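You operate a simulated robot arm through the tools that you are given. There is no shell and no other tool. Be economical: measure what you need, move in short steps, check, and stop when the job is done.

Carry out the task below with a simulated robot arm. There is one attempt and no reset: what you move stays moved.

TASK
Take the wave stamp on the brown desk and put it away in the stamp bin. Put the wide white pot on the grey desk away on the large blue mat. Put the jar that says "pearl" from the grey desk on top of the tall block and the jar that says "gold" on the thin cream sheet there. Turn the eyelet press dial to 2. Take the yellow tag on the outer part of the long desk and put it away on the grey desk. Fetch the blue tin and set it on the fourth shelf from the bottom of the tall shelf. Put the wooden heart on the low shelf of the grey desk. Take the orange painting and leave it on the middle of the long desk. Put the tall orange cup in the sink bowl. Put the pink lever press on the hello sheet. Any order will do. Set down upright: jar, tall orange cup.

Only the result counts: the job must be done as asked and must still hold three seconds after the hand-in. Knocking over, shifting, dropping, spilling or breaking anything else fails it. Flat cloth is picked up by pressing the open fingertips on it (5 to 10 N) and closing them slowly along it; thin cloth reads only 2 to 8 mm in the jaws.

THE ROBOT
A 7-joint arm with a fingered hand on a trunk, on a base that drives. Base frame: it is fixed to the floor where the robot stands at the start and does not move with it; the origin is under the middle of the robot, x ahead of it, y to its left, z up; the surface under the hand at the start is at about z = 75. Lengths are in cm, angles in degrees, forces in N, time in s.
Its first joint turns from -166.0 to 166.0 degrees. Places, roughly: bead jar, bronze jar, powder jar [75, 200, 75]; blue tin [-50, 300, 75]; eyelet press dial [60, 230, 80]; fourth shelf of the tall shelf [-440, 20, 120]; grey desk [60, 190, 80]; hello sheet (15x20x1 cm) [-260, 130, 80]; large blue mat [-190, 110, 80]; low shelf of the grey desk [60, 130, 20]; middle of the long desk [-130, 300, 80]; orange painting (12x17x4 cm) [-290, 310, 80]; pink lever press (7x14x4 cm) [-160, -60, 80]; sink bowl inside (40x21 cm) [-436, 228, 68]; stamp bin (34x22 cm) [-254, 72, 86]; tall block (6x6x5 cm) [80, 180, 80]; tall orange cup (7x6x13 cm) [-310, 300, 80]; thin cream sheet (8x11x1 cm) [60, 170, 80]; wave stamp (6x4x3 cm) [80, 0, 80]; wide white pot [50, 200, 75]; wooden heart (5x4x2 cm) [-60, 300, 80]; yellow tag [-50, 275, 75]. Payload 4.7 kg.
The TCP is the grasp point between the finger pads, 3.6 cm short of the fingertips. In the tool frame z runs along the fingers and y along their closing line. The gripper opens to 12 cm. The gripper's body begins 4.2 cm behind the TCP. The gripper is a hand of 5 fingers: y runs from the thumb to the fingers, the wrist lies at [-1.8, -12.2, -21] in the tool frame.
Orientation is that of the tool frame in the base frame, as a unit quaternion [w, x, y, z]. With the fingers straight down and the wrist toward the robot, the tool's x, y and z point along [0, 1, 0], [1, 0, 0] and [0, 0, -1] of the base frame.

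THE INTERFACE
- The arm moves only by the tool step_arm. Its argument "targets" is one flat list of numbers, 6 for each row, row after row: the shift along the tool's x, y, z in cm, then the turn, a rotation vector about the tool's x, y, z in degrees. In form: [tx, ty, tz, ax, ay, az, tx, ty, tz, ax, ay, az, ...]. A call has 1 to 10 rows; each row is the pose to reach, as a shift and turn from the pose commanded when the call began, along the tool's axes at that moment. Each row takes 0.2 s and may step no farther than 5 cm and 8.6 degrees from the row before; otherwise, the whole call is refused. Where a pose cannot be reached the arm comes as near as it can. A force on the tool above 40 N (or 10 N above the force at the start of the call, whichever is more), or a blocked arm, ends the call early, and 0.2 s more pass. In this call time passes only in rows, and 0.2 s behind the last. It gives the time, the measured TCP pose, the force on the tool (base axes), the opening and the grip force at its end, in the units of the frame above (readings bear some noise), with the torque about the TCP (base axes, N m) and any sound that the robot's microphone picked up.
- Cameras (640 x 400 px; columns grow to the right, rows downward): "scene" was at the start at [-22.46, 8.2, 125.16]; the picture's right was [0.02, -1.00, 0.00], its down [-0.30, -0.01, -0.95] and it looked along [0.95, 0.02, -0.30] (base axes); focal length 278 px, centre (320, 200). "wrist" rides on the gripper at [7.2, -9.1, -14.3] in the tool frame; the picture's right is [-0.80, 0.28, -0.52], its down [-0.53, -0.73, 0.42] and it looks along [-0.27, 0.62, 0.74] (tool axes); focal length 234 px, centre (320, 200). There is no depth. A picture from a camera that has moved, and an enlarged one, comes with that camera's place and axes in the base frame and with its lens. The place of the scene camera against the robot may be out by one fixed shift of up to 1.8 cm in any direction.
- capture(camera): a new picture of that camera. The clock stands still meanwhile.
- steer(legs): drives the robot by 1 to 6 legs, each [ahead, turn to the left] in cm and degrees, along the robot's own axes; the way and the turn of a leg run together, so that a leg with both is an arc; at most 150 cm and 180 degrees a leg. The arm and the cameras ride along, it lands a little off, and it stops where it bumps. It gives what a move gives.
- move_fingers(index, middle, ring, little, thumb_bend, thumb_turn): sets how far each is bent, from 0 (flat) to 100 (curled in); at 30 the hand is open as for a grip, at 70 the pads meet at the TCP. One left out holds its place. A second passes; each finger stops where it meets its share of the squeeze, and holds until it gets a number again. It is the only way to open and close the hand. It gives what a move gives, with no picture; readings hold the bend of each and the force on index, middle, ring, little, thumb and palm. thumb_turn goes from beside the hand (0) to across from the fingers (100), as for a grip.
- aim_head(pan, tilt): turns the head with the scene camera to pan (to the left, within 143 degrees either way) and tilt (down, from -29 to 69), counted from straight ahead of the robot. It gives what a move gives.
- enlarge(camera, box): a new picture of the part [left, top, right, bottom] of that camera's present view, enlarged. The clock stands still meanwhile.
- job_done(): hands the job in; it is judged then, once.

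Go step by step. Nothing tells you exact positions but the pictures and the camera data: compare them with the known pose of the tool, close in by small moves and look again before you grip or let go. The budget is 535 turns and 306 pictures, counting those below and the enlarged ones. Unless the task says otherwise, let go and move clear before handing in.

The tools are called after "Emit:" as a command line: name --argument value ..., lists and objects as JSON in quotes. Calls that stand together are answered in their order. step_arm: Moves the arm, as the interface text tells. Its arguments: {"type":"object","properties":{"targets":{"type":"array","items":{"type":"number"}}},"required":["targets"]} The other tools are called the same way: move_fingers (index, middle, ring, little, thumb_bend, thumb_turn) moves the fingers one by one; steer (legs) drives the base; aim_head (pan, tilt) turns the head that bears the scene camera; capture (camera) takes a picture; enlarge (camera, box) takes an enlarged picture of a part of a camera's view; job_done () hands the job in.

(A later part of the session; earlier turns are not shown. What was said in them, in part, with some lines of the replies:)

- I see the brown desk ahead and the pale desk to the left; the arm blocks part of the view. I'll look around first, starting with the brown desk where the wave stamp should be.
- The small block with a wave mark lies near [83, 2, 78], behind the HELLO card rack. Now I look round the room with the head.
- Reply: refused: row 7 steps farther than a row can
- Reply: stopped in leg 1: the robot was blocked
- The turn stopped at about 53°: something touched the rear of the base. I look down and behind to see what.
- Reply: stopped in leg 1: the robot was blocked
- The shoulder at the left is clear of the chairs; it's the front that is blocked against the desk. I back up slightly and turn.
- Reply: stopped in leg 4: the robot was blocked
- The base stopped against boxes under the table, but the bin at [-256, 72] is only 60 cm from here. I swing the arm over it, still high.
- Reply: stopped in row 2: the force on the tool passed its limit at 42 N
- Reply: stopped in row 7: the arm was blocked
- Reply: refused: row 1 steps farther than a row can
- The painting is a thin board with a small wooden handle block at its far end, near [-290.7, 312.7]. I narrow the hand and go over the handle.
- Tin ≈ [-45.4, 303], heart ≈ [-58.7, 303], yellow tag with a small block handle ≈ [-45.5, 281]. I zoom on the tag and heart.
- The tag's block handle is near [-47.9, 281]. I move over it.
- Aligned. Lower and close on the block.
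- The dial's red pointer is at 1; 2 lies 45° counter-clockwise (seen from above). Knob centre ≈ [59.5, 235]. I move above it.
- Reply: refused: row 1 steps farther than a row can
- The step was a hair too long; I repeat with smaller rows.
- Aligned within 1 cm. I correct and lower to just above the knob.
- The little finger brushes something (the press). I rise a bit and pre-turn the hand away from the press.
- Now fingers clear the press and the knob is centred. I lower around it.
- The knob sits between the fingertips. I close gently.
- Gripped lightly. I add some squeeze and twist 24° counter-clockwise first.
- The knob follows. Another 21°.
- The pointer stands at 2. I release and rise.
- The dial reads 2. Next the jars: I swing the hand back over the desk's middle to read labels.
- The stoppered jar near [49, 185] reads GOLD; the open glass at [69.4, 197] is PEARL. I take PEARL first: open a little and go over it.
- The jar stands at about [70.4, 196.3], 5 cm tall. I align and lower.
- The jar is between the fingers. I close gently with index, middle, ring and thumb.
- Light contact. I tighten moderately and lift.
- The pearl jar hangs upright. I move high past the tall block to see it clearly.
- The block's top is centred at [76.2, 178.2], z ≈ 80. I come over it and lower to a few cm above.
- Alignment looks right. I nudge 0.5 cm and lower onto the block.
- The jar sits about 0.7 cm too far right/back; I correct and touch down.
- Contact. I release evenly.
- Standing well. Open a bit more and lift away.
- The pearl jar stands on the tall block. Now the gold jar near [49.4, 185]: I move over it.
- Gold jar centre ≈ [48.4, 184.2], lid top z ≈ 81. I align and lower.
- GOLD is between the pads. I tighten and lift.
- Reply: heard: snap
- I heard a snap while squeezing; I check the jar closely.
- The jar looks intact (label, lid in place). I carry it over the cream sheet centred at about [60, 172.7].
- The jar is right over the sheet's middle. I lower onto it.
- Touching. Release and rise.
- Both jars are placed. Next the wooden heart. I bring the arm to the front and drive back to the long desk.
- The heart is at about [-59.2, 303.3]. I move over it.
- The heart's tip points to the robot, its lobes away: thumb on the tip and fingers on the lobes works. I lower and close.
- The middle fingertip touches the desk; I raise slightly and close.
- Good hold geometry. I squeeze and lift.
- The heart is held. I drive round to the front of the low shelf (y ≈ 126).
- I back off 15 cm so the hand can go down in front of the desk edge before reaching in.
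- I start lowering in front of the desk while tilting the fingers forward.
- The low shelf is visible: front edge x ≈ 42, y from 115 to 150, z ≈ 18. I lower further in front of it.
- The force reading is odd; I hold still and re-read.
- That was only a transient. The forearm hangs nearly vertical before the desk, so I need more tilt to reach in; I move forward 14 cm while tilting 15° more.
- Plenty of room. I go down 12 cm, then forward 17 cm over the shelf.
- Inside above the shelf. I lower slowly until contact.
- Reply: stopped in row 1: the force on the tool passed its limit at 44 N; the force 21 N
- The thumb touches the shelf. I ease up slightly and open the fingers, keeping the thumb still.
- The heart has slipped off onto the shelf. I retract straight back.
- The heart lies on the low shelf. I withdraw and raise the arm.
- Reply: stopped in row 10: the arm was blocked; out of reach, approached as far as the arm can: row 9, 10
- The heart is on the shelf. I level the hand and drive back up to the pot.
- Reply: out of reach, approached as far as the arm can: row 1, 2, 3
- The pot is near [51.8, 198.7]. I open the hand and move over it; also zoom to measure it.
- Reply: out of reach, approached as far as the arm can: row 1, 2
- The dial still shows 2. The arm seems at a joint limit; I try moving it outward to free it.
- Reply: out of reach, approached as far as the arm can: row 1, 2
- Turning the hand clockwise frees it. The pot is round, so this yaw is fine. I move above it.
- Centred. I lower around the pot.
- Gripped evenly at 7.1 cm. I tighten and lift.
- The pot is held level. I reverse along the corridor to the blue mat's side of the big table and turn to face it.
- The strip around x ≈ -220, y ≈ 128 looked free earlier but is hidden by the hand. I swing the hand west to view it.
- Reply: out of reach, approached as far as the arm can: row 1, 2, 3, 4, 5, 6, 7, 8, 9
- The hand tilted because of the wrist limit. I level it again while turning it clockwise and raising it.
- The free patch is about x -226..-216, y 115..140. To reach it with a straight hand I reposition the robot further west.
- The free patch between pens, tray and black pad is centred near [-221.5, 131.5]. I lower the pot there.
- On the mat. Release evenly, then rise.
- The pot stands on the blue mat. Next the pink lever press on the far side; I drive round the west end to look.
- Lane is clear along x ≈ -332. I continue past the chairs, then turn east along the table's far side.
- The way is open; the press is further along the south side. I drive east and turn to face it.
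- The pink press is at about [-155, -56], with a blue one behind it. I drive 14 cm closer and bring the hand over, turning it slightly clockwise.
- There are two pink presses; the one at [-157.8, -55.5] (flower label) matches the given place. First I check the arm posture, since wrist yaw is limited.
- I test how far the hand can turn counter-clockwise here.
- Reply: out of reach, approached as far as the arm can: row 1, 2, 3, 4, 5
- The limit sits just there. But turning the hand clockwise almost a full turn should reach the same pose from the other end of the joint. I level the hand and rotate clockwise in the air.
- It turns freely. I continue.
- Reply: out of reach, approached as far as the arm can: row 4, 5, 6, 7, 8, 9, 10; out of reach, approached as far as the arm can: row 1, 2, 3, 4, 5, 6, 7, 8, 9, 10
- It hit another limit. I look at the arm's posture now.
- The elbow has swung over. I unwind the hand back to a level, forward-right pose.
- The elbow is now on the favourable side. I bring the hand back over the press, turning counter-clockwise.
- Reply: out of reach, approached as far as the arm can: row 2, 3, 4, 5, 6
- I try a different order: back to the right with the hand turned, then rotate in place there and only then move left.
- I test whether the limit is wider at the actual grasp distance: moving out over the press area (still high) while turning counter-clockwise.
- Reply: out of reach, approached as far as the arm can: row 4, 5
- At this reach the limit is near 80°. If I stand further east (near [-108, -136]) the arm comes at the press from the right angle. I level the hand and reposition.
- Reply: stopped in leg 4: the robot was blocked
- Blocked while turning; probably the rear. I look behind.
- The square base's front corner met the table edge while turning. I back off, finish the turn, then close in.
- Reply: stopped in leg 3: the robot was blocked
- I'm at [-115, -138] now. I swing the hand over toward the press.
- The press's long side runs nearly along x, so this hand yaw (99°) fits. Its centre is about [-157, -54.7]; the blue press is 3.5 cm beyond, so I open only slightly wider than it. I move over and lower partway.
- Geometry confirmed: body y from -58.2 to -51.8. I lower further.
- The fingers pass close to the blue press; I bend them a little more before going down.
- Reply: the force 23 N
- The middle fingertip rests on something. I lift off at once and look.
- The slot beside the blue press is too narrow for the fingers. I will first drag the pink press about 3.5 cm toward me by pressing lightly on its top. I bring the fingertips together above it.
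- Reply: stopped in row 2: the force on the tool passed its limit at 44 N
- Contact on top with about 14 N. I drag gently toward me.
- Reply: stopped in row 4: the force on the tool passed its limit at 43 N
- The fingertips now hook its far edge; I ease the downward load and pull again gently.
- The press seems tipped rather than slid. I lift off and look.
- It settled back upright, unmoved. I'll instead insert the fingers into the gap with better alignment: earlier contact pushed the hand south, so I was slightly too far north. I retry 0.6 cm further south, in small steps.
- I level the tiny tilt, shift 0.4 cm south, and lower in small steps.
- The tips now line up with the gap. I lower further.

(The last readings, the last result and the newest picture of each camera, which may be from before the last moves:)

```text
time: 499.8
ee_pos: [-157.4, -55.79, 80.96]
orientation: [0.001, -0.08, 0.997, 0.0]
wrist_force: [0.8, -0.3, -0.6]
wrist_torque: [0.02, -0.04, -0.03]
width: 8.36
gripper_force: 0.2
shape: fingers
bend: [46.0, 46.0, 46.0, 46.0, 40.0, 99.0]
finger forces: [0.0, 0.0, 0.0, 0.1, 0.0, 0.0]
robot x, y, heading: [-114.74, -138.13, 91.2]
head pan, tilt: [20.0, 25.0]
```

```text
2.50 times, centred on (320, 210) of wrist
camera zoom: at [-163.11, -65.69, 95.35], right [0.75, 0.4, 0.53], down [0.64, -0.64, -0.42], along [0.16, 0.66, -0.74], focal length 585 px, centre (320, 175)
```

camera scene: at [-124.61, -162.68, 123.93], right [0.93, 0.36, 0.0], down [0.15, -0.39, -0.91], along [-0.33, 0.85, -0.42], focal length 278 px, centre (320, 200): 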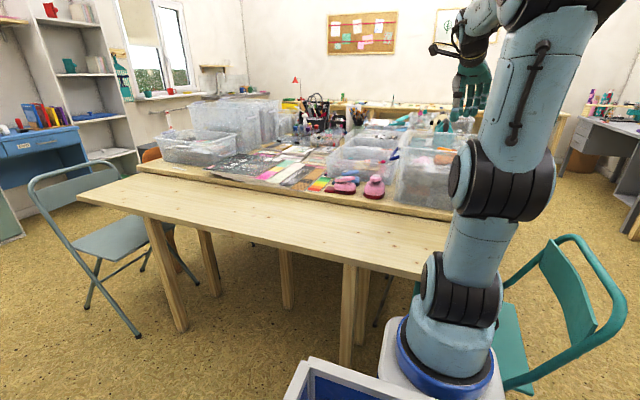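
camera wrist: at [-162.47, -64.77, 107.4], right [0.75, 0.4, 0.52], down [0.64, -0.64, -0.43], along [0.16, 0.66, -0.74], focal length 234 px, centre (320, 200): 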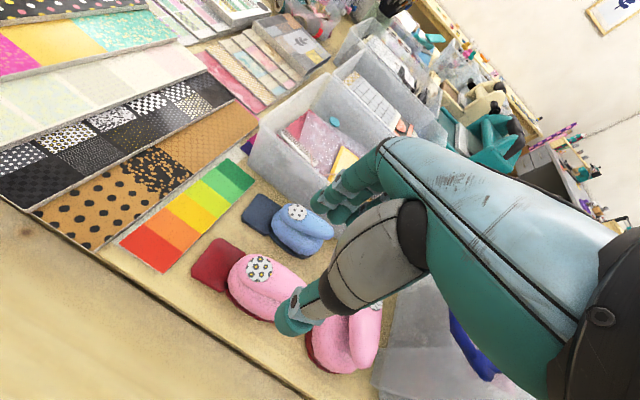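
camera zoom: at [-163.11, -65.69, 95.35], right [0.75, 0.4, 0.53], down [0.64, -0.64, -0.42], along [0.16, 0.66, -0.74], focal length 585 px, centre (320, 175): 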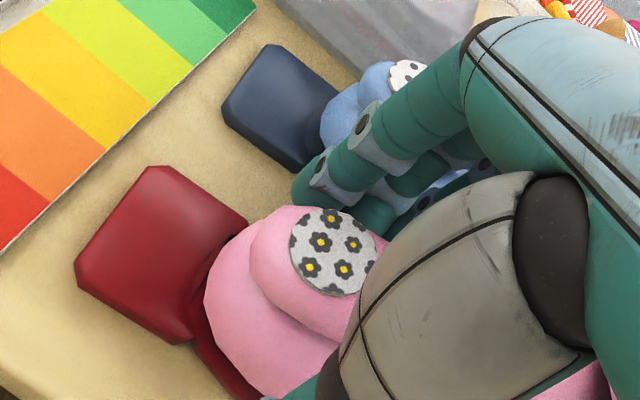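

In the gap without contact. A bit lower, then close gently.

Emit:
step_arm --targets '[0, 0, 0.5, 0, 0, 0, 0, 0, 1, 0, 0, 0]'

Emit:
move_fingers --index 52 --middle 52 --ring 52 --little 50 --thumb_bend 50

Emit:
enlarge --camera "wrist" --box '[200, 130, 420, 350]'

```text
time: 500.4
ee_pos: [-157.25, -55.88, 79.86]
orientation: [0.0, -0.08, 0.997, -0.001]
wrist_force: [-0.3, 0.8, 0.1]
wrist_torque: [0.0, -0.02, 0.03]
width: 8.33
gripper_force: 0.1
shape: fingers
bend: [46.0, 46.0, 46.0, 46.0, 40.0, 99.0]
finger forces: [0.0, 0.1, 0.0, 0.0, 0.0, 0.0]
robot x, y, heading: [-115.23, -138.26, 91.2]
head pan, tilt: [20.0, 25.0]
```

```text
time: 501.4
ee_pos: [-157.46, -55.73, 79.92]
orientation: [0.001, -0.079, 0.997, 0.0]
wrist_force: [-0.5, 0.3, 0.0]
wrist_torque: [0.01, 0.0, 0.0]
width: 6.43
gripper_force: 2.7
shape: fingers
bend: [51.0, 51.0, 51.0, 50.0, 48.0, 100.0]
finger forces: [0.5, 1.6, 0.7, 0.0, 2.6, 0.0]
robot x, y, heading: [-115.16, -138.0, 91.1]
head pan, tilt: [20.0, 25.0]
```

```text
1.82 times, centred on (310, 240) of wrist
camera zoom: at [-163.15, -65.77, 94.27], right [0.75, 0.4, 0.53], down [0.64, -0.64, -0.42], along [0.17, 0.65, -0.74], focal length 426 px, centre (338, 127)
```

zoom: 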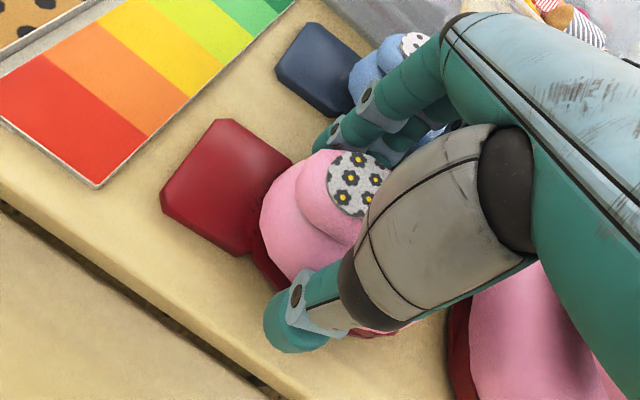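

Even contact on index, middle, ring and thumb. I tighten and lift straight up.

Emit:
move_fingers --index 64 --middle 64 --ring 64 --little 60 --thumb_bend 60

Emit:
step_arm --targets '[0, 0, -1, 0, 0, 0, 0, 0, -3, 0, 0, 0, 0, 0, -6, 0, 0, 0, 0, 0, -10, 0, 0, 0, 0, 0, -15, 0, 0, 0]'

Emit:
capture --camera "wrist"

```text
time: 502.4
ee_pos: [-157.39, -55.76, 79.95]
orientation: [0.001, -0.079, 0.997, 0.0]
wrist_force: [-0.2, 2.2, -0.3]
wrist_torque: [0.11, 0.04, 0.02]
width: 6.23
gripper_force: 20.7
shape: fingers
bend: [56.0, 57.0, 58.0, 59.0, 48.0, 99.0]
finger forces: [6.9, 7.5, 6.1, 0.8, 20.2, 0.1]
robot x, y, heading: [-115.11, -138.24, 91.1]
head pan, tilt: [20.0, 25.0]
```

```text
time: 503.6
ee_pos: [-157.24, -56.01, 94.82]
orientation: [0.002, -0.081, 0.997, -0.002]
wrist_force: [0.4, -0.4, -4.7]
wrist_torque: [-0.01, 0.07, 0.01]
width: 6.22
gripper_force: 20.2
shape: fingers
bend: [56.0, 57.0, 58.0, 59.0, 48.0, 99.0]
finger forces: [6.7, 7.1, 5.6, 0.8, 20.3, 0.0]
robot x, y, heading: [-115.26, -138.19, 91.0]
head pan, tilt: [20.0, 25.0]
```

```text
97 pictures are left
camera wrist: at [-163.0, -65.96, 109.2], right [0.75, 0.41, 0.53], down [0.64, -0.64, -0.42], along [0.17, 0.65, -0.74], focal length 234 px, centre (320, 200)
```

wrist: 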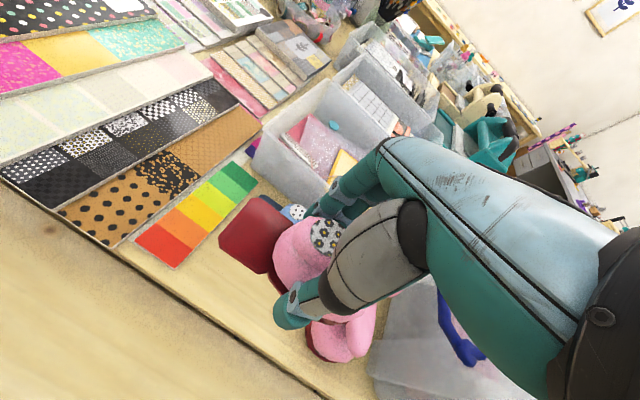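

The pink press is lifted cleanly and its neighbours stayed put. I raise and retract, then drive round to the hello sheet (sheet ≈ x -270..-250, y 118..134).

Emit:
step_arm --targets '[0, 0, -4, 0, 0, 0, 0, 0, -9, 0, 0, 0, 0, 0, -14, 0, 0, 0, -1.4, -4, -16, 0, 0, 0, -2.8, -8, -17, 0, 0, 0, -4.2, -12, -17, 0, 0, 0, -5.6, -16, -17, 0, 0, 0, -7, -20, -17, 0, 0, 0, -8.4, -23.6, -17, 0, 0, 0]'

Emit:
steer --legs '[[-16, 0], [0, 90], [150, 0], [66, 0], [0, -90]]'

```text
time: 505.6
ee_pos: [-145.53, -77.65, 111.84]
orientation: [0.001, -0.079, 0.997, -0.001]
wrist_force: [0.5, 0.9, -3.8]
wrist_torque: [-0.02, 0.01, -0.03]
width: 6.19
gripper_force: 20.2
shape: fingers
bend: [56.0, 57.0, 58.0, 59.0, 48.0, 99.0]
finger forces: [6.8, 6.9, 5.6, 0.6, 20.1, 0.0]
robot x, y, heading: [-115.05, -138.34, 91.0]
head pan, tilt: [20.0, 25.0]
```

```text
time: 525.0
ee_pos: [-363.17, -96.41, 111.84]
orientation: [0.001, -0.083, 0.997, 0.0]
wrist_force: [0.7, 0.2, -2.9]
wrist_torque: [0.0, 0.05, 0.02]
width: 6.11
gripper_force: 18.4
shape: fingers
bend: [57.0, 58.0, 59.0, 60.0, 48.0, 99.0]
finger forces: [6.3, 6.4, 5.1, 0.3, 18.2, 0.1]
robot x, y, heading: [-332.69, -156.33, 91.0]
head pan, tilt: [20.0, 25.0]
```

Emit:
steer --legs '[[150, -1], [150, 0], [44, 0], [0, -90], [42, 0], [0, -90]]'

Emit:
capture --camera "wrist"

```text
time: 551.6
ee_pos: [-264.15, 125.67, 111.88]
orientation: [-0.001, 0.998, 0.062, -0.001]
wrist_force: [0.2, 0.1, -2.6]
wrist_torque: [-0.05, -0.02, 0.06]
width: 6.05
gripper_force: 16.8
shape: fingers
bend: [57.0, 58.0, 59.0, 60.0, 49.0, 99.0]
finger forces: [5.9, 6.0, 4.8, 0.1, 16.9, 0.0]
robot x, y, heading: [-292.37, 187.26, -90.8]
head pan, tilt: [20.0, 25.0]
```

```text
96 pictures are left
camera wrist: at [-258.14, 135.7, 126.2], right [-0.76, -0.38, 0.53], down [-0.62, 0.66, -0.42], along [-0.19, -0.65, -0.74], focal length 234 px, centre (320, 200)
```

wrist: 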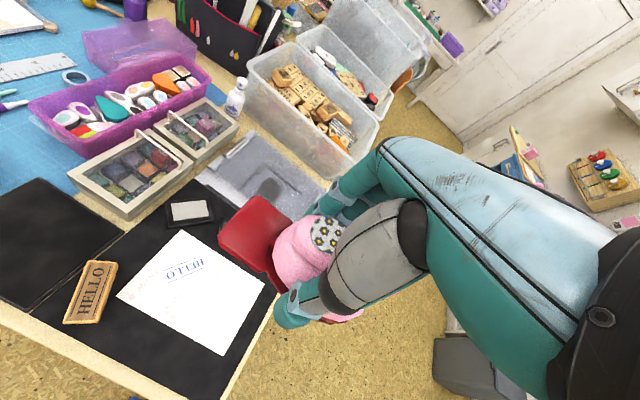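

I'm right over the hello sheet (x -270..-250, y 120..133.5). I straighten the hand and lower the press to its middle.

Emit:
step_arm --targets '[1.9, -0.7, 2, 0, 0, 3.5, 3.8, -1.3, 4, 0, 0, 7.1, 3.8, -1.3, 9, 0, 0, 7.1, 3.8, -1.3, 14, 0, 0, 7.1, 3.8, -1.3, 19, 0, 0, 7.1, 3.8, -1.3, 24, 0, 0, 7.1, 3.8, -1.3, 27, 0, 0, 7.1]'

Emit:
capture --camera "wrist"

```text
time: 553.2
ee_pos: [-260.74, 127.39, 84.82]
orientation: [0.001, 1.0, 0.0, 0.0]
wrist_force: [0.3, 0.2, -1.1]
wrist_torque: [-0.05, -0.08, -0.03]
width: 6.02
gripper_force: 16.6
shape: fingers
bend: [57.0, 58.0, 59.0, 60.0, 49.0, 99.0]
finger forces: [6.1, 5.9, 4.9, 0.1, 16.9, 0.0]
robot x, y, heading: [-292.28, 187.25, -90.9]
head pan, tilt: [20.0, 25.0]
```

```text
95 pictures are left
camera wrist: at [-253.54, 136.62, 99.29], right [-0.8, -0.28, 0.53], down [-0.53, 0.73, -0.42], along [-0.27, -0.62, -0.74], focal length 234 px, centre (320, 200)
```

wrist: 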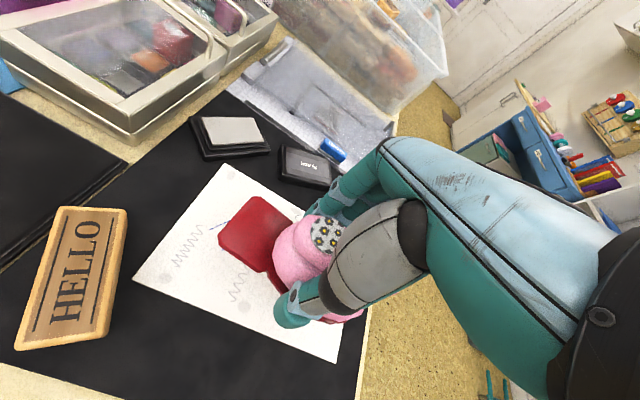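

Emit:
step_arm --targets '[0, 0, 1.5, 0, 0, 0, 0, 0, 3, 0, 0, 0]'

Emit:
step_arm --targets '[0, 0, 0.5, 0, 0, 0, 0, 0, 1, 0, 0, 0]'

```text
time: 553.8
ee_pos: [-260.79, 127.38, 81.8]
orientation: [0.0, 1.0, 0.0, -0.001]
wrist_force: [0.1, 0.0, -2.7]
wrist_torque: [-0.02, -0.02, -0.02]
width: 6.01
gripper_force: 16.6
shape: fingers
bend: [57.0, 58.0, 59.0, 60.0, 49.0, 99.0]
finger forces: [6.0, 5.8, 4.9, 0.1, 16.8, 0.0]
robot x, y, heading: [-292.52, 187.18, -91.1]
head pan, tilt: [20.0, 25.0]
```

```text
time: 554.4
ee_pos: [-260.69, 127.37, 80.79]
orientation: [0.0, 1.0, 0.001, -0.001]
wrist_force: [0.1, -0.6, -1.4]
wrist_torque: [-0.03, 0.08, 0.02]
width: 5.99
gripper_force: 17.5
shape: fingers
bend: [57.0, 58.0, 59.0, 60.0, 49.0, 99.0]
finger forces: [6.0, 6.0, 5.3, 0.3, 17.4, 0.0]
robot x, y, heading: [-292.26, 187.25, -90.5]
head pan, tilt: [20.0, 25.0]
```

Emit:
step_arm --targets '[0, 0, 0.3, 0, 0, 0, 0, 0, 0.6, 0, 0, 0]'

Emit:
enlarge --camera "wrist" --box '[150, 130, 400, 380]'

```text
time: 555.0
ee_pos: [-260.42, 127.35, 80.62]
orientation: [0.002, 1.0, 0.0, 0.002]
wrist_force: [-3.3, -1.0, 29.9]
wrist_torque: [0.06, 0.36, -0.04]
width: 6.02
gripper_force: 20.8
shape: fingers
bend: [58.0, 58.0, 59.0, 60.0, 49.0, 99.0]
finger forces: [5.5, 7.6, 6.4, 0.1, 22.7, 0.0]
robot x, y, heading: [-292.47, 187.34, -90.9]
head pan, tilt: [20.0, 25.0]
```

```text
1.60 times, centred on (275, 255) of wrist
camera zoom: at [-253.38, 136.66, 94.86], right [-0.8, -0.28, 0.52], down [-0.53, 0.73, -0.43], along [-0.26, -0.62, -0.74], focal length 375 px, centre (392, 112)
```

zoom: 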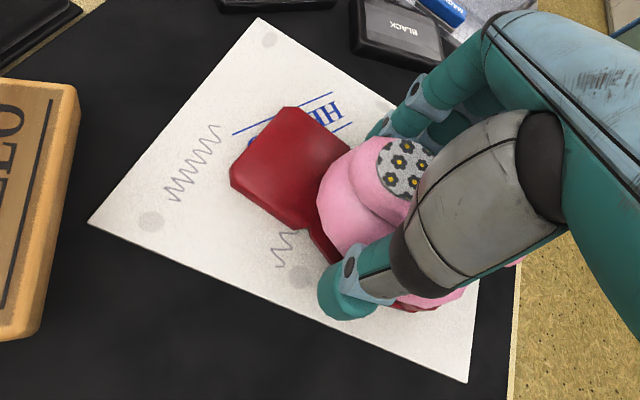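

It rests on the sheet. I relieve pressure, release and rise.

Emit:
step_arm --targets '[0, 0, -0.4, 0, 0, 0]'

Emit:
move_fingers --index 46 --middle 46 --ring 46 --little 46 --thumb_bend 38

Emit:
step_arm --targets '[0, 0, -2, 0, 0, 0, 0, 0, -6, 0, 0, 0, 0, 0, -11, 0, 0, 0, 0, 0, -16, 0, 0, 0, 0, 0, -21, 0, 0, 0, 0, 0, -26, 0, 0, 0, 0, 0, -31, 0, 0, 0]'

Emit:
capture --camera "wrist"

```text
time: 555.4
ee_pos: [-260.58, 127.36, 80.63]
orientation: [0.0, 1.0, 0.0, -0.001]
wrist_force: [1.6, -4.4, 13.7]
wrist_torque: [-0.36, 0.15, 0.01]
width: 5.99
gripper_force: 20.2
shape: fingers
bend: [58.0, 58.0, 59.0, 60.0, 49.0, 99.0]
finger forces: [6.9, 8.1, 6.7, 0.1, 18.3, 0.0]
robot x, y, heading: [-292.4, 187.02, -91.1]
head pan, tilt: [20.0, 25.0]
```

```text
time: 556.4
ee_pos: [-260.7, 127.47, 80.63]
orientation: [0.001, 1.0, 0.0, -0.001]
wrist_force: [0.3, 0.6, 0.3]
wrist_torque: [0.0, 0.05, 0.01]
width: 8.62
gripper_force: 0.1
shape: fingers
bend: [46.0, 46.0, 46.0, 46.0, 38.0, 99.0]
finger forces: [0.0, 0.0, 0.1, 0.0, 0.0, 0.1]
robot x, y, heading: [-292.59, 187.25, -90.8]
head pan, tilt: [20.0, 25.0]
```

```text
time: 558.0
ee_pos: [-260.62, 127.34, 111.7]
orientation: [-0.001, 1.0, 0.001, -0.002]
wrist_force: [0.5, -0.6, -0.2]
wrist_torque: [-0.01, 0.0, -0.02]
width: 8.66
gripper_force: 0.1
shape: fingers
bend: [46.0, 46.0, 46.0, 46.0, 38.0, 99.0]
finger forces: [0.0, 0.0, 0.0, 0.0, 0.0, 0.0]
robot x, y, heading: [-292.78, 186.96, -90.9]
head pan, tilt: [20.0, 25.0]
```

```text
93 pictures are left
camera wrist: at [-253.41, 136.57, 125.96], right [-0.8, -0.28, 0.53], down [-0.53, 0.73, -0.42], along [-0.27, -0.62, -0.74], focal length 234 px, centre (320, 200)
```

wrist: 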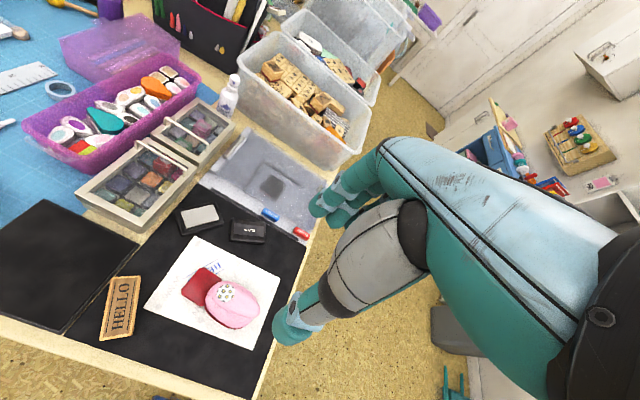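

The press is on the hello sheet. Last: the blue tin. I drive back to the long desk's outer part.

Emit:
steer --legs '[[0, 90], [150, 0], [92, 0], [0, 90], [33, 0]]'

Emit:
capture --camera "wrist"

```text
time: 579.5
ee_pos: [-80.6, 278.63, 111.76]
orientation: [0.001, -0.014, 1.0, 0.0]
wrist_force: [0.2, 0.0, 0.1]
wrist_torque: [-0.02, -0.05, 0.0]
width: 8.64
gripper_force: 0.0
shape: fingers
bend: [46.0, 46.0, 46.0, 46.0, 38.0, 99.0]
finger forces: [0.1, 0.0, 0.0, 0.0, 0.0, 0.1]
robot x, y, heading: [-46.86, 219.67, 90.7]
head pan, tilt: [20.0, 25.0]
```

```text
92 pictures are left
camera wrist: at [-87.56, 269.44, 125.98], right [0.79, 0.3, 0.53], down [0.55, -0.72, -0.42], along [0.25, 0.63, -0.74], focal length 234 px, centre (320, 200)
```

wrist: 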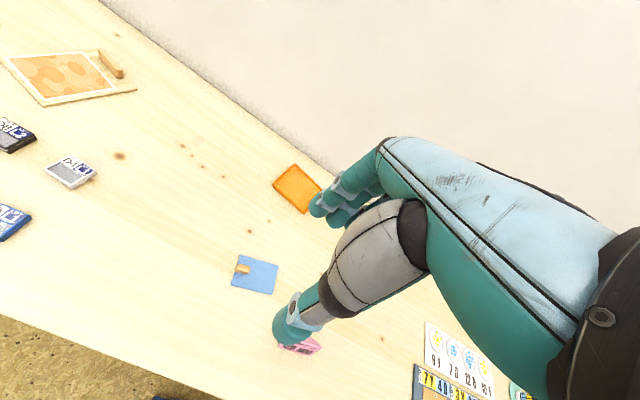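

Emit:
step_arm --targets '[-4.4, 1.5, 0, 0, 0, 3.4, -8.8, 3, 0, 0, 0, 6.8, -13.2, 4.5, 0, 0, 0, 10.2, -17.6, 6, 0, 0, 0, 13.6, -22, 7.5, 0, 0, 0, 17, -26.4, 9, 0, 0, 0, 20.4, -30.8, 10.5, 0, 0, 0, 23.8, -35, 12.4, 0, 0, 0, 27]'

Emit:
capture --camera "wrist"

```text
time: 581.3
ee_pos: [-45.89, 292.18, 111.55]
orientation: [0.001, 0.218, 0.976, -0.001]
wrist_force: [0.0, -0.1, 0.3]
wrist_torque: [0.02, 0.0, -0.02]
width: 8.65
gripper_force: 0.0
shape: fingers
bend: [46.0, 46.0, 46.0, 46.0, 38.0, 99.0]
finger forces: [0.1, 0.0, 0.1, 0.1, 0.1, 0.0]
robot x, y, heading: [-46.99, 220.12, 90.8]
head pan, tilt: [20.0, 25.0]
```

```text
91 pictures are left
camera wrist: at [-56.43, 287.21, 125.82], right [0.85, -0.09, 0.53], down [0.17, -0.89, -0.42], along [0.51, 0.45, -0.74], focal length 234 px, centre (320, 200)
```

wrist: 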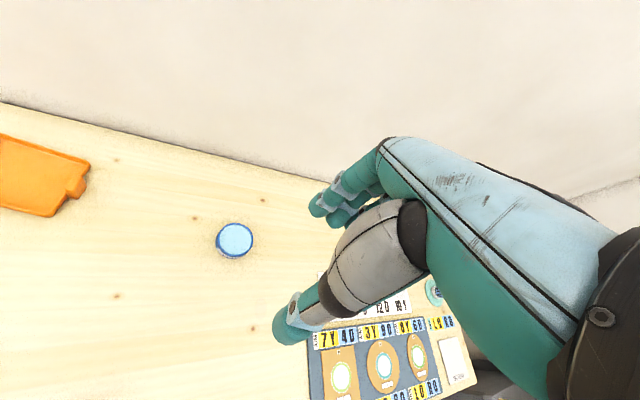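

The tin is at [-45.4, 303.3]. I open and move over it.

Emit:
move_fingers --index 36 --middle 36 --ring 36 --little 36 --thumb_bend 36

Emit:
step_arm --targets '[1.5, 3.5, 0, 0, 0, 0, 3, 7, 0, 0, 0, 0, 4.3, 10.3, 2, 0, 0, 0, 4.3, 10.3, 7, 0, 0, 0, 4.3, 10.3, 12, 0, 0, 0, 4.3, 10.3, 17, 0, 0, 0, 4.3, 10.3, 21, 0, 0, 0]'

Emit:
enlarge --camera "wrist" --box '[180, 180, 400, 340]'

```text
time: 582.3
ee_pos: [-45.89, 292.24, 111.42]
orientation: [0.001, 0.218, 0.976, 0.0]
wrist_force: [0.1, -0.3, -0.5]
wrist_torque: [-0.06, -0.03, 0.01]
width: 10.42
gripper_force: 0.0
shape: fingers
bend: [36.0, 36.0, 36.0, 36.0, 36.0, 98.0]
finger forces: [0.1, 0.0, 0.0, 0.0, 0.1, 0.0]
robot x, y, heading: [-47.2, 220.03, 90.6]
head pan, tilt: [20.0, 25.0]
```

```text
time: 583.9
ee_pos: [-45.35, 303.17, 90.81]
orientation: [0.0, 0.218, 0.976, 0.0]
wrist_force: [-0.1, 0.2, 1.1]
wrist_torque: [-0.01, -0.01, 0.01]
width: 10.45
gripper_force: 0.0
shape: fingers
bend: [36.0, 36.0, 36.0, 36.0, 36.0, 98.0]
finger forces: [0.0, 0.0, 0.0, 0.1, 0.0, 0.0]
robot x, y, heading: [-46.53, 219.81, 90.9]
head pan, tilt: [20.0, 25.0]
```

```text
2.50 times, centred on (290, 260) of wrist
camera zoom: at [-55.79, 298.08, 105.15], right [0.85, -0.09, 0.53], down [0.17, -0.89, -0.43], along [0.51, 0.45, -0.74], focal length 585 px, centre (395, 50)
```

zoom: 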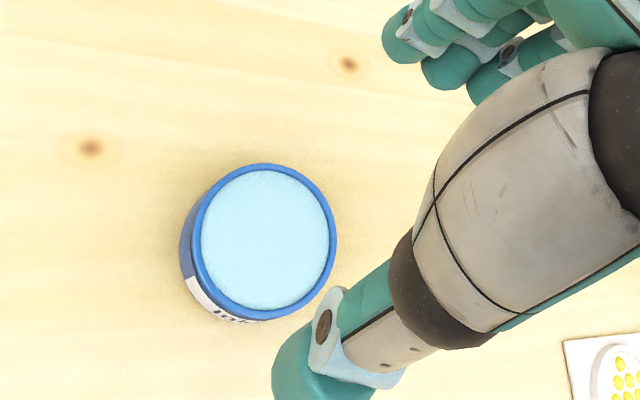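

Centred. I lower around it and close.

Emit:
step_arm --targets '[0.2, -0.1, 4, 0, 0, 0, 0.2, -0.1, 8, 0, 0, 0, 0.2, -0.1, 11.2, 0, 0, 0]'

Emit:
move_fingers --index 50 --middle 50 --ring 50 --little 46 --thumb_bend 50

Emit:
enlarge --camera "wrist" --box '[200, 150, 420, 350]'

```text
time: 584.7
ee_pos: [-45.76, 303.15, 79.8]
orientation: [0.0, 0.219, 0.976, 0.0]
wrist_force: [-0.3, -0.9, 0.2]
wrist_torque: [0.0, -0.03, -0.01]
width: 10.47
gripper_force: 0.0
shape: fingers
bend: [36.0, 36.0, 36.0, 36.0, 36.0, 98.0]
finger forces: [0.0, 0.0, 0.0, 0.1, 0.1, 0.0]
robot x, y, heading: [-46.78, 219.87, 90.8]
head pan, tilt: [20.0, 25.0]
```

```text
time: 585.7
ee_pos: [-45.71, 303.2, 79.77]
orientation: [0.0, 0.218, 0.976, 0.0]
wrist_force: [0.8, 0.3, 0.0]
wrist_torque: [0.02, -0.01, 0.02]
width: 6.96
gripper_force: 3.1
shape: fingers
bend: [48.0, 48.0, 50.0, 46.0, 48.0, 100.0]
finger forces: [1.3, 1.9, 0.0, 0.0, 2.9, 0.1]
robot x, y, heading: [-46.69, 219.96, 91.0]
head pan, tilt: [20.0, 25.0]
```

```text
2.00 times, centred on (310, 250) of wrist
camera zoom: at [-56.24, 298.21, 94.04], right [0.85, -0.09, 0.53], down [0.17, -0.89, -0.42], along [0.51, 0.45, -0.74], focal length 468 px, centre (340, 100)
```

zoom: 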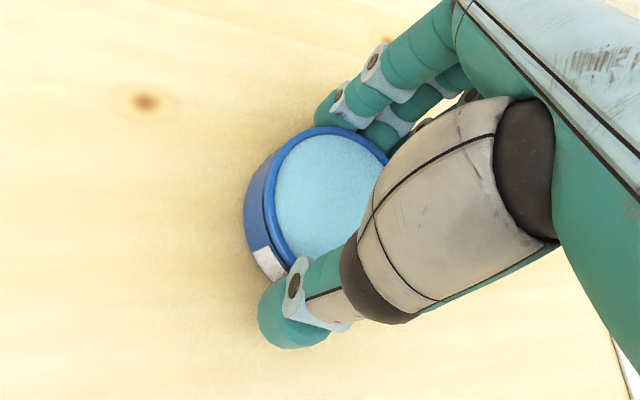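

Emit:
move_fingers --index 57 --middle 57 --ring 57 --little 50 --thumb_bend 56

Emit:
step_arm --targets '[0, 0, -1, 0, 0, 0, 0, 0, -5, 0, 0, 0, 0, 0, -10, 0, 0, 0, 0, 0, -15, 0, 0, 0, 0, 0, -20, 0, 0, 0, 0, 0, -25, 0, 0, 0, 0, 0, -30, 0, 0, 0, 0, -4, -33, 0, 0, 0, 0, -8, -35, 0, 0, 0, 0, -12, -36, 0, 0, 0]'

Emit:
capture --camera "wrist"

```text
time: 586.7
ee_pos: [-45.63, 303.22, 79.66]
orientation: [0.0, 0.218, 0.976, 0.0]
wrist_force: [-0.5, 0.9, -0.5]
wrist_torque: [0.08, -0.07, 0.04]
width: 6.74
gripper_force: 9.8
shape: fingers
bend: [51.0, 51.0, 55.0, 50.0, 48.0, 100.0]
finger forces: [4.3, 5.8, 0.5, 0.1, 10.0, 0.1]
robot x, y, heading: [-46.89, 219.68, 90.7]
head pan, tilt: [20.0, 25.0]
```

```text
time: 588.9
ee_pos: [-50.72, 292.51, 115.36]
orientation: [0.001, 0.218, 0.976, -0.001]
wrist_force: [-0.9, 0.5, -4.5]
wrist_torque: [-0.05, 0.07, 0.0]
width: 6.71
gripper_force: 10.3
shape: fingers
bend: [51.0, 52.0, 56.0, 50.0, 48.0, 100.0]
finger forces: [4.5, 5.5, 0.5, 0.0, 9.8, 0.0]
robot x, y, heading: [-47.17, 220.0, 90.8]
head pan, tilt: [20.0, 25.0]
```

```text
88 pictures are left
camera wrist: at [-61.31, 287.58, 129.77], right [0.85, -0.09, 0.53], down [0.17, -0.89, -0.42], along [0.51, 0.45, -0.74], focal length 234 px, centre (320, 200)
```

wrist: 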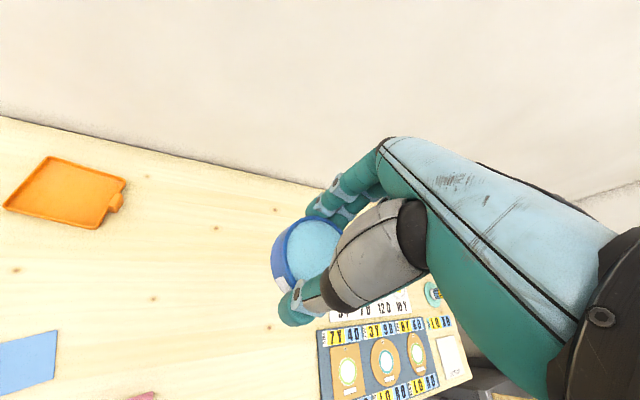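

The tin is held. I firm the grip, raise the arm, and drive to the tall shelf.

Emit:
move_fingers --index 61 --middle 61 --ring 61 --thumb_bend 60

Emit:
step_arm --targets '[0, -2, -4, 0, 0, 0, 0, -4, -8, 0, 0, 0, 0, -6, -12, 0, 0, 0, 0, -8, -15, 0, 0, 0]'

Emit:
steer --legs '[[-22, 0], [0, 90], [150, 0], [140, 0], [0, 90]]'

Emit:
aim_head --pan -40 --tilt 10

Emit:
capture --camera "scene"

```text
time: 589.9
ee_pos: [-50.85, 292.47, 115.49]
orientation: [0.0, 0.218, 0.976, 0.0]
wrist_force: [0.4, 0.0, -2.5]
wrist_torque: [0.01, 0.03, 0.04]
width: 6.7
gripper_force: 16.4
shape: fingers
bend: [53.0, 54.0, 59.0, 50.0, 47.0, 99.0]
finger forces: [6.7, 7.4, 2.1, 0.0, 16.1, 0.0]
robot x, y, heading: [-47.05, 219.89, 90.9]
head pan, tilt: [20.0, 25.0]
```

```text
time: 590.9
ee_pos: [-54.2, 285.34, 130.49]
orientation: [0.0, 0.219, 0.976, -0.001]
wrist_force: [0.5, 1.1, -3.0]
wrist_torque: [-0.01, 0.0, 0.01]
width: 6.67
gripper_force: 16.1
shape: fingers
bend: [53.0, 54.0, 59.0, 50.0, 47.0, 99.0]
finger forces: [6.8, 7.5, 2.1, 0.0, 15.9, 0.0]
robot x, y, heading: [-46.7, 219.89, 90.8]
head pan, tilt: [20.0, 25.0]
```

```text
time: 614.2
ee_pos: [-331.78, 123.45, 130.47]
orientation: [0.0, 0.979, -0.201, -0.001]
wrist_force: [0.4, 0.0, -3.0]
wrist_torque: [-0.05, 0.0, 0.0]
width: 6.6
gripper_force: 15.6
shape: fingers
bend: [53.0, 54.0, 59.0, 50.0, 48.0, 99.0]
finger forces: [6.4, 7.3, 2.0, 0.0, 15.0, 0.0]
robot x, y, heading: [-341.3, 188.61, -87.2]
head pan, tilt: [20.0, 25.0]
```

```text
time: 615.5
ee_pos: [-331.77, 123.6, 130.47]
orientation: [0.0, 0.979, -0.202, 0.0]
wrist_force: [-0.3, 0.2, -2.4]
wrist_torque: [-0.05, 0.0, -0.01]
width: 6.6
gripper_force: 15.3
shape: fingers
bend: [53.0, 54.0, 59.0, 50.0, 48.0, 99.0]
finger forces: [6.5, 7.2, 2.1, 0.0, 15.0, 0.0]
robot x, y, heading: [-341.11, 189.02, -87.0]
head pan, tilt: [-40.0, 10.0]
```

```text
87 pictures are left
camera scene: at [-339.19, 214.51, 126.36], right [-0.8, 0.6, 0.0], down [0.1, 0.14, -0.98], along [-0.59, -0.78, -0.17], focal length 278 px, centre (320, 200)
```

scene: 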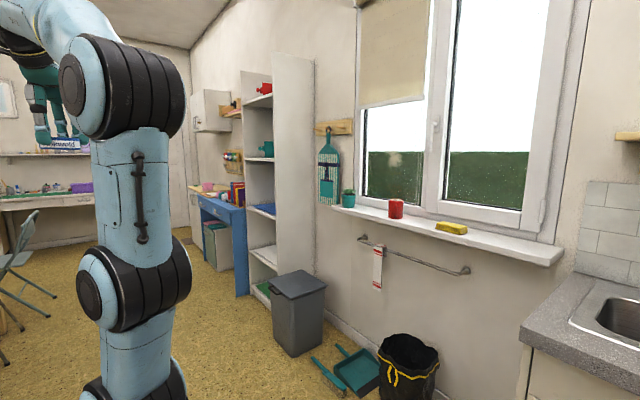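

I continue to y ≈ 20 and turn to face the shelf.

Emit:
steer --legs '[[150, -3], [19, 0], [0, -90]]'

Emit:
aim_head --pan 0 --tilt 10

Emit:
capture --camera "scene"

Emit:
capture --camera "wrist"

```text
time: 627.8
ee_pos: [-403.1, 12.38, 130.46]
orientation: [0.0, -0.539, 0.843, 0.0]
wrist_force: [-0.4, 0.0, -3.1]
wrist_torque: [0.0, 0.04, -0.03]
width: 6.56
gripper_force: 15.0
shape: fingers
bend: [53.0, 55.0, 59.0, 50.0, 48.0, 100.0]
finger forces: [6.5, 7.1, 2.1, 0.0, 14.7, 0.1]
robot x, y, heading: [-337.89, 19.93, -179.2]
head pan, tilt: [-40.0, 10.0]
```

```text
time: 628.9
ee_pos: [-403.21, 12.38, 130.48]
orientation: [0.001, -0.539, 0.842, 0.0]
wrist_force: [0.1, 0.5, -2.5]
wrist_torque: [-0.02, 0.02, 0.0]
width: 6.54
gripper_force: 14.4
shape: fingers
bend: [53.0, 55.0, 59.0, 50.0, 48.0, 100.0]
finger forces: [6.4, 7.1, 2.1, 0.0, 14.6, 0.0]
robot x, y, heading: [-338.07, 20.22, -178.7]
head pan, tilt: [0.0, 10.0]
```

```text
86 pictures are left
camera scene: at [-312.73, 12.63, 126.37], right [-0.02, 1.0, 0.0], down [0.17, 0.0, -0.98], along [-0.98, -0.02, -0.17], focal length 278 px, centre (320, 200)
```

scene: 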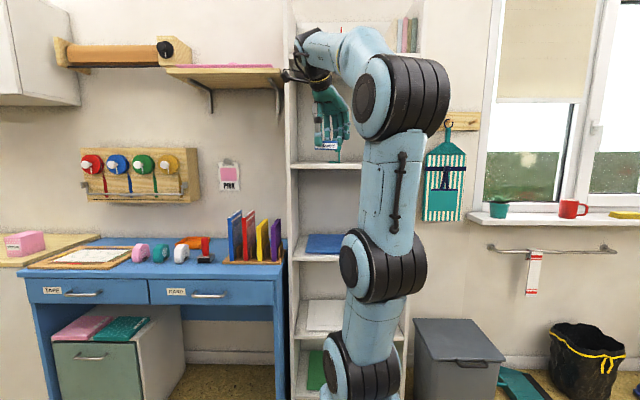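

```text
85 pictures are left
camera wrist: at [-397.89, 2.11, 144.8], right [0.08, 0.85, 0.53], down [0.89, 0.18, -0.42], along [-0.45, 0.5, -0.74], focal length 234 px, centre (320, 200)
```

wrist: 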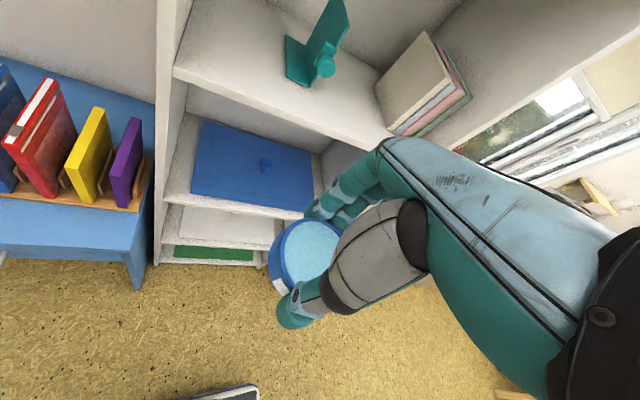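

Shelf 4 (z ≈ 121) holds a teal bookend and books; between them, near the front at about [-431, 28], is free. I shift the hand to y ≈ 28 in front of the shelf.

Emit:
step_arm --targets '[-3.6, 1.6, -0.7, 0, 0, 0, -7.1, 3.3, -1.4, 0, 0, 0, -10.7, 4.9, -2.1, 0, 0, 0, -14.2, 6.5, -2.5, 0, 0, 0]'

Emit:
steer --legs '[[12, 0]]'

Emit:
capture --camera "wrist"

Emit:
capture --camera "scene"

```text
time: 629.9
ee_pos: [-403.2, 24.49, 132.73]
orientation: [0.007, -0.531, 0.847, 0.012]
wrist_force: [-0.5, -0.4, -1.4]
wrist_torque: [-0.03, 0.0, -0.03]
width: 6.54
gripper_force: 14.9
shape: fingers
bend: [53.0, 55.0, 59.0, 50.0, 48.0, 100.0]
finger forces: [6.5, 7.1, 2.2, 0.0, 14.6, 0.0]
out of reach, approached as far as the arm can: row 3, 4
robot x, y, heading: [-337.75, 20.03, -178.6]
head pan, tilt: [0.0, 10.0]
```

```text
time: 631.1
ee_pos: [-415.17, 24.2, 132.69]
orientation: [0.008, -0.532, 0.847, 0.012]
wrist_force: [0.0, -0.2, -2.3]
wrist_torque: [-0.02, 0.05, 0.0]
width: 6.55
gripper_force: 15.3
shape: fingers
bend: [54.0, 55.0, 59.0, 50.0, 48.0, 100.0]
finger forces: [6.3, 7.2, 2.2, 0.0, 14.7, 0.1]
robot x, y, heading: [-349.82, 20.01, -178.6]
head pan, tilt: [0.0, 10.0]
```

```text
84 pictures are left
camera wrist: at [-410.06, 13.35, 146.71], right [0.1, 0.83, 0.55], down [0.89, 0.17, -0.42], along [-0.44, 0.53, -0.72], focal length 234 px, centre (320, 200)
```

wrist: 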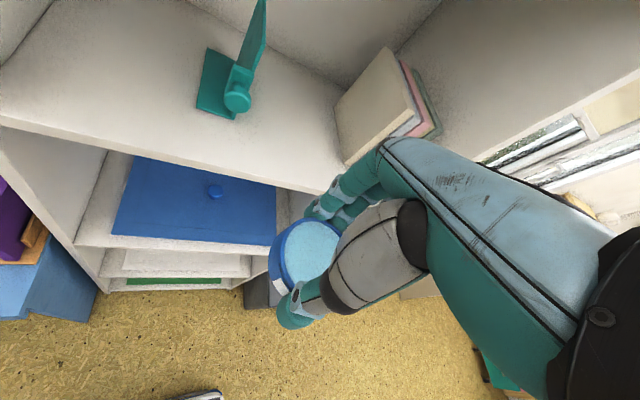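

```text
83 pictures are left
camera scene: at [-324.6, 12.38, 126.36], right [-0.02, 1.0, 0.0], down [0.17, 0.0, -0.98], along [-0.98, -0.02, -0.17], focal length 278 px, centre (320, 200)
```

scene: 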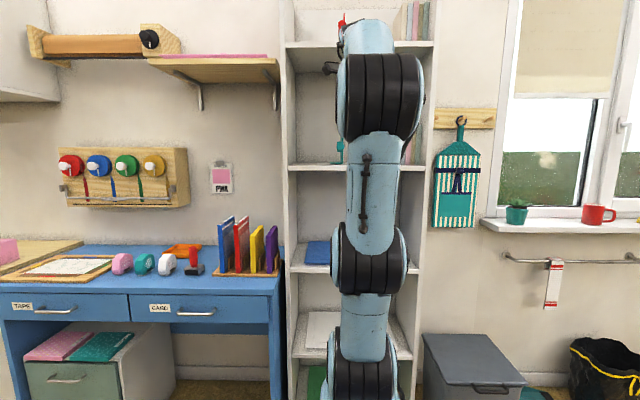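

I turn the base 3° right to bring the hand to y ≈ 28, then drive in halfway and check.

Emit:
steer --legs '[[0, -3], [9, 0]]'

Emit:
capture --camera "wrist"

```text
time: 632.6
ee_pos: [-423.98, 28.04, 132.65]
orientation: [0.008, -0.509, 0.861, 0.013]
wrist_force: [0.1, -0.2, -2.4]
wrist_torque: [0.01, 0.0, -0.03]
width: 6.55
gripper_force: 15.2
shape: fingers
bend: [54.0, 55.0, 59.0, 50.0, 48.0, 100.0]
finger forces: [6.5, 7.2, 2.2, 0.0, 14.8, 0.0]
robot x, y, heading: [-358.57, 20.25, 178.0]
head pan, tilt: [0.0, 10.0]
```

```text
82 pictures are left
camera wrist: at [-419.54, 16.91, 146.71], right [0.14, 0.82, 0.55], down [0.9, 0.12, -0.42], along [-0.41, 0.55, -0.72], focal length 234 px, centre (320, 200)
```

wrist: 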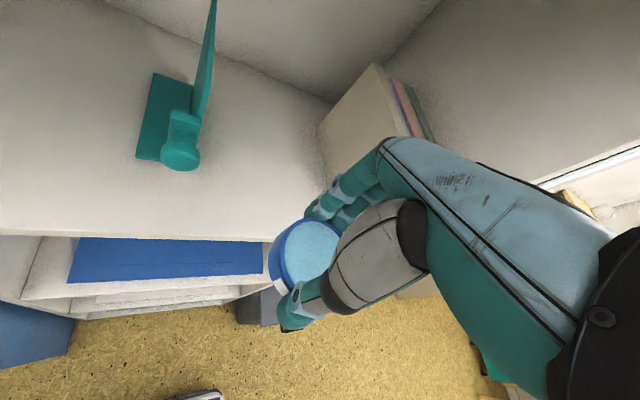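

Clearance is fine on both sides. Forward 8.5 cm more.

Emit:
steer --legs '[[8.5, 0]]'

Emit:
capture --camera "wrist"

```text
time: 633.7
ee_pos: [-432.66, 28.26, 132.64]
orientation: [0.009, -0.509, 0.861, 0.012]
wrist_force: [0.3, 0.2, -2.2]
wrist_torque: [0.01, 0.0, -0.01]
width: 6.55
gripper_force: 15.1
shape: fingers
bend: [54.0, 55.0, 59.0, 50.0, 48.0, 100.0]
finger forces: [6.4, 7.2, 2.2, 0.0, 14.8, 0.0]
robot x, y, heading: [-367.5, 20.88, 178.3]
head pan, tilt: [0.0, 10.0]
```

```text
81 pictures are left
camera wrist: at [-428.23, 17.23, 146.71], right [0.14, 0.82, 0.55], down [0.9, 0.12, -0.42], along [-0.41, 0.55, -0.72], focal length 234 px, centre (320, 200)
```

wrist: 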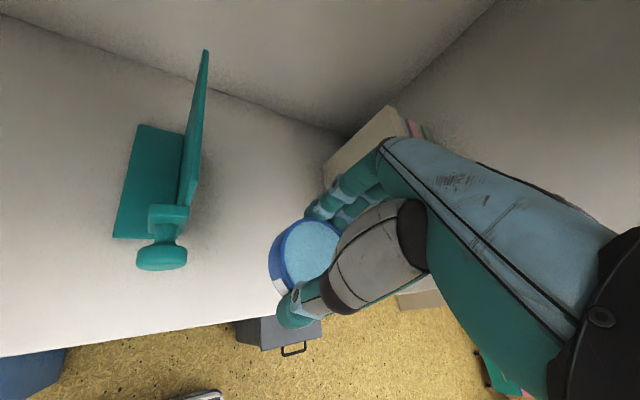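

I move 1.5 cm deeper and lower onto the shelf.

Emit:
step_arm --targets '[0.7, 1.3, 0, 0, 0, 0, 0.7, 1.3, 2, 0, 0, 0, 0.7, 1.3, 4, 0, 0, 0, 0.7, 1.3, 5.5, 0, 0, 0]'

Emit:
step_arm --targets '[0, 0, 0.5, 0, 0, 0, 0, 0, 1, 0, 0, 0]'

Emit:
capture --camera "wrist"

```text
time: 634.7
ee_pos: [-434.22, 28.36, 127.31]
orientation: [0.008, -0.508, 0.861, 0.012]
wrist_force: [-0.7, 0.6, -2.9]
wrist_torque: [0.0, 0.0, -0.01]
width: 6.56
gripper_force: 15.7
shape: fingers
bend: [54.0, 55.0, 59.0, 50.0, 48.0, 100.0]
finger forces: [6.4, 7.1, 2.2, 0.1, 14.6, 0.0]
robot x, y, heading: [-367.76, 20.15, 178.1]
head pan, tilt: [0.0, 10.0]
```

```text
time: 635.3
ee_pos: [-434.06, 28.52, 126.26]
orientation: [0.008, -0.509, 0.86, 0.012]
wrist_force: [0.2, -0.5, -2.2]
wrist_torque: [-0.02, 0.03, 0.03]
width: 6.56
gripper_force: 15.2
shape: fingers
bend: [54.0, 55.0, 59.0, 50.0, 48.0, 100.0]
finger forces: [6.4, 7.1, 2.2, 0.1, 14.6, 0.1]
robot x, y, heading: [-367.61, 20.31, 178.0]
head pan, tilt: [0.0, 10.0]
```

```text
80 pictures are left
camera wrist: at [-429.65, 17.37, 140.34], right [0.14, 0.82, 0.55], down [0.9, 0.12, -0.42], along [-0.41, 0.55, -0.72], focal length 234 px, centre (320, 200)
```

wrist: 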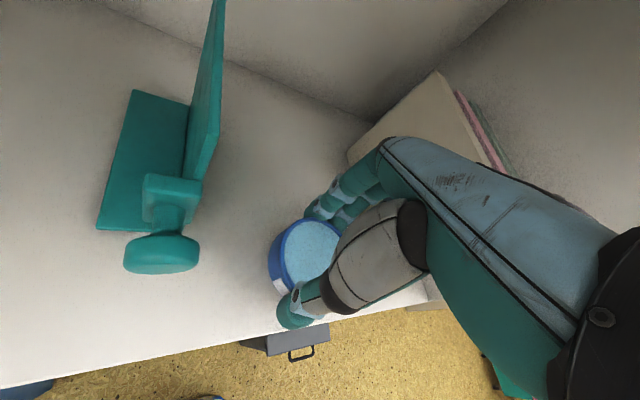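

Emit:
step_arm --targets '[0, 0, 0.5, 0, 0, 0, 0, 0, 1, 0, 0, 0]'

Emit:
step_arm --targets '[0, 0, 0.4, 0, 0, 0, 0, 0, 0.8, 0, 0, 0]'

```text
time: 635.9
ee_pos: [-434.09, 28.4, 125.21]
orientation: [0.008, -0.508, 0.861, 0.012]
wrist_force: [0.7, 0.1, -2.8]
wrist_torque: [0.0, 0.02, 0.01]
width: 6.53
gripper_force: 14.9
shape: fingers
bend: [54.0, 55.0, 59.0, 50.0, 48.0, 100.0]
finger forces: [6.4, 6.9, 2.2, 0.0, 14.6, 0.0]
robot x, y, heading: [-367.77, 20.24, 178.1]
head pan, tilt: [0.0, 10.0]
```

```text
time: 636.5
ee_pos: [-433.99, 28.44, 124.65]
orientation: [0.006, -0.508, 0.861, 0.014]
wrist_force: [-4.1, 0.0, 15.7]
wrist_torque: [0.03, 0.04, 0.01]
width: 6.52
gripper_force: 17.0
shape: fingers
bend: [53.0, 55.0, 59.0, 50.0, 49.0, 100.0]
finger forces: [8.2, 8.7, 2.7, 0.0, 14.9, 0.0]
robot x, y, heading: [-367.37, 20.16, 178.3]
head pan, tilt: [0.0, 10.0]
```

Contact. I release with a modest opening and lift out.

Emit:
step_arm --targets '[0, 0, -0.3, 0, 0, 0]'

Emit:
move_fingers --index 44 --middle 44 --ring 45 --little 46 --thumb_bend 38

Emit:
step_arm --targets '[0, 0, -2, 0, 0, 0, 0, 0, -5, 0, 0, 0, 0, 0, -8, 0, 0, 0, 0, 0, -10, 0, 0, 0]'

Emit:
capture --camera "wrist"

```text
time: 636.9
ee_pos: [-434.1, 28.54, 124.67]
orientation: [0.008, -0.509, 0.861, 0.012]
wrist_force: [-2.2, 2.6, 8.7]
wrist_torque: [0.09, 0.05, -0.01]
width: 6.52
gripper_force: 17.1
shape: fingers
bend: [53.0, 55.0, 59.0, 50.0, 49.0, 100.0]
finger forces: [7.3, 8.5, 2.9, 0.1, 15.1, 0.0]
robot x, y, heading: [-367.48, 20.11, 178.4]
head pan, tilt: [0.0, 10.0]
```

```text
time: 637.9
ee_pos: [-434.16, 28.46, 124.6]
orientation: [0.008, -0.508, 0.862, 0.012]
wrist_force: [0.5, 0.1, -0.1]
wrist_torque: [-0.01, 0.01, 0.0]
width: 8.95
gripper_force: 0.1
shape: fingers
bend: [44.0, 44.0, 45.0, 46.0, 38.0, 99.0]
finger forces: [0.1, 0.0, 0.0, 0.0, 0.0, 0.1]
robot x, y, heading: [-367.54, 20.55, 178.1]
head pan, tilt: [0.0, 10.0]
```

```text
time: 638.9
ee_pos: [-434.14, 28.27, 134.59]
orientation: [0.008, -0.508, 0.861, 0.013]
wrist_force: [-0.8, -0.2, -0.5]
wrist_torque: [0.0, 0.0, 0.0]
width: 8.96
gripper_force: 0.0
shape: fingers
bend: [44.0, 44.0, 45.0, 46.0, 38.0, 99.0]
finger forces: [0.0, 0.1, 0.0, 0.0, 0.1, 0.0]
robot x, y, heading: [-367.57, 20.15, 178.4]
head pan, tilt: [0.0, 10.0]
```

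```text
79 pictures are left
camera wrist: at [-429.73, 17.11, 148.56], right [0.14, 0.82, 0.55], down [0.9, 0.12, -0.42], along [-0.41, 0.55, -0.72], focal length 234 px, centre (320, 200)
```

wrist: 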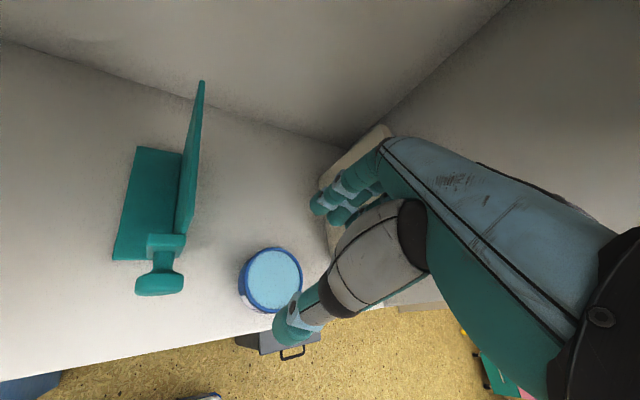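

The tin stands on the fourth shelf. I back away clear of it.

Emit:
steer --legs '[[-35, 0]]'

Emit:
capture --camera "wrist"

Emit:
enlarge --camera "scene" --box '[260, 60, 460, 280]'

```text
time: 641.1
ee_pos: [-399.7, 26.92, 134.48]
orientation: [0.008, -0.509, 0.861, 0.012]
wrist_force: [-0.5, 0.1, 0.2]
wrist_torque: [-0.03, 0.0, 0.01]
width: 8.98
gripper_force: 0.1
shape: fingers
bend: [44.0, 44.0, 45.0, 46.0, 38.0, 99.0]
finger forces: [0.0, 0.0, 0.1, 0.1, 0.0, 0.0]
robot x, y, heading: [-332.82, 19.73, 178.4]
head pan, tilt: [0.0, 10.0]
```

```text
78 pictures are left
camera wrist: at [-395.34, 15.99, 148.52], right [0.14, 0.82, 0.55], down [0.9, 0.12, -0.42], along [-0.41, 0.55, -0.72], focal length 234 px, centre (320, 200)
```

wrist: 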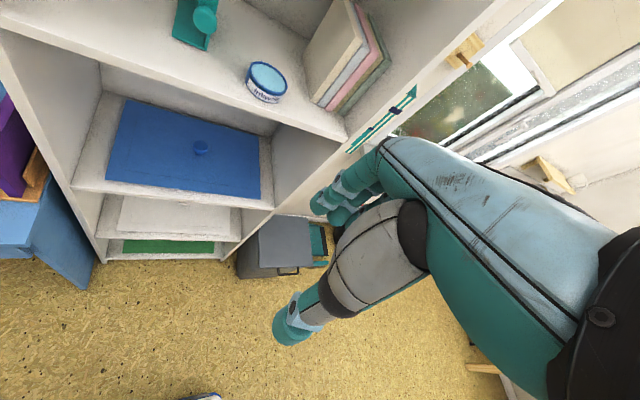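

```text
1.82 times, centred on (360, 170) of scene
camera zoom: at [-308.53, 10.57, 126.36], right [0.03, 1.0, 0.0], down [0.17, -0.01, -0.98], along [-0.98, 0.03, -0.17], focal length 505 px, centre (247, 254)
```

zoom: 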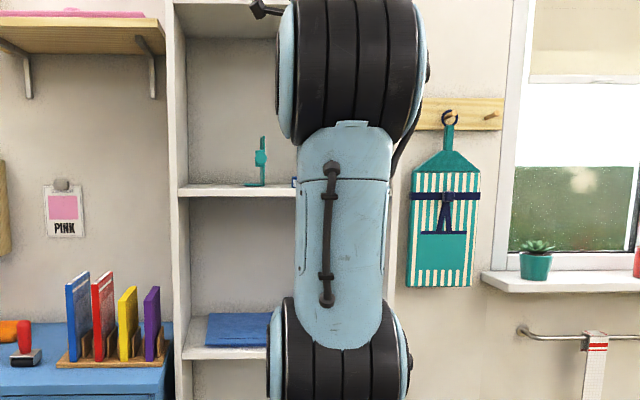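

Every item is in its asked place, the hand is empty and the robot stands clear, so I hand the job in.

Emit:
job_done

```text
The job is handed in.
```

I did all eleven parts of the task and handed the job in with the hand empty and the robot clear.

- **A snap at the gold jar:** I heard one snap while gripping it. The jar and lid looked intact afterwards, and it stands upright on the cream sheet.
- **Two pink presses:** There were two pink lever presses side by side. I took the one with the flower label because it matched the given place.
- **Bumps on the way:** The base stopped against furniture a few times. I also pressed a fingertip briefly on something beside the pink press, probably the blue press. I saw nothing shifted, but I did not check every piece of furniture again.
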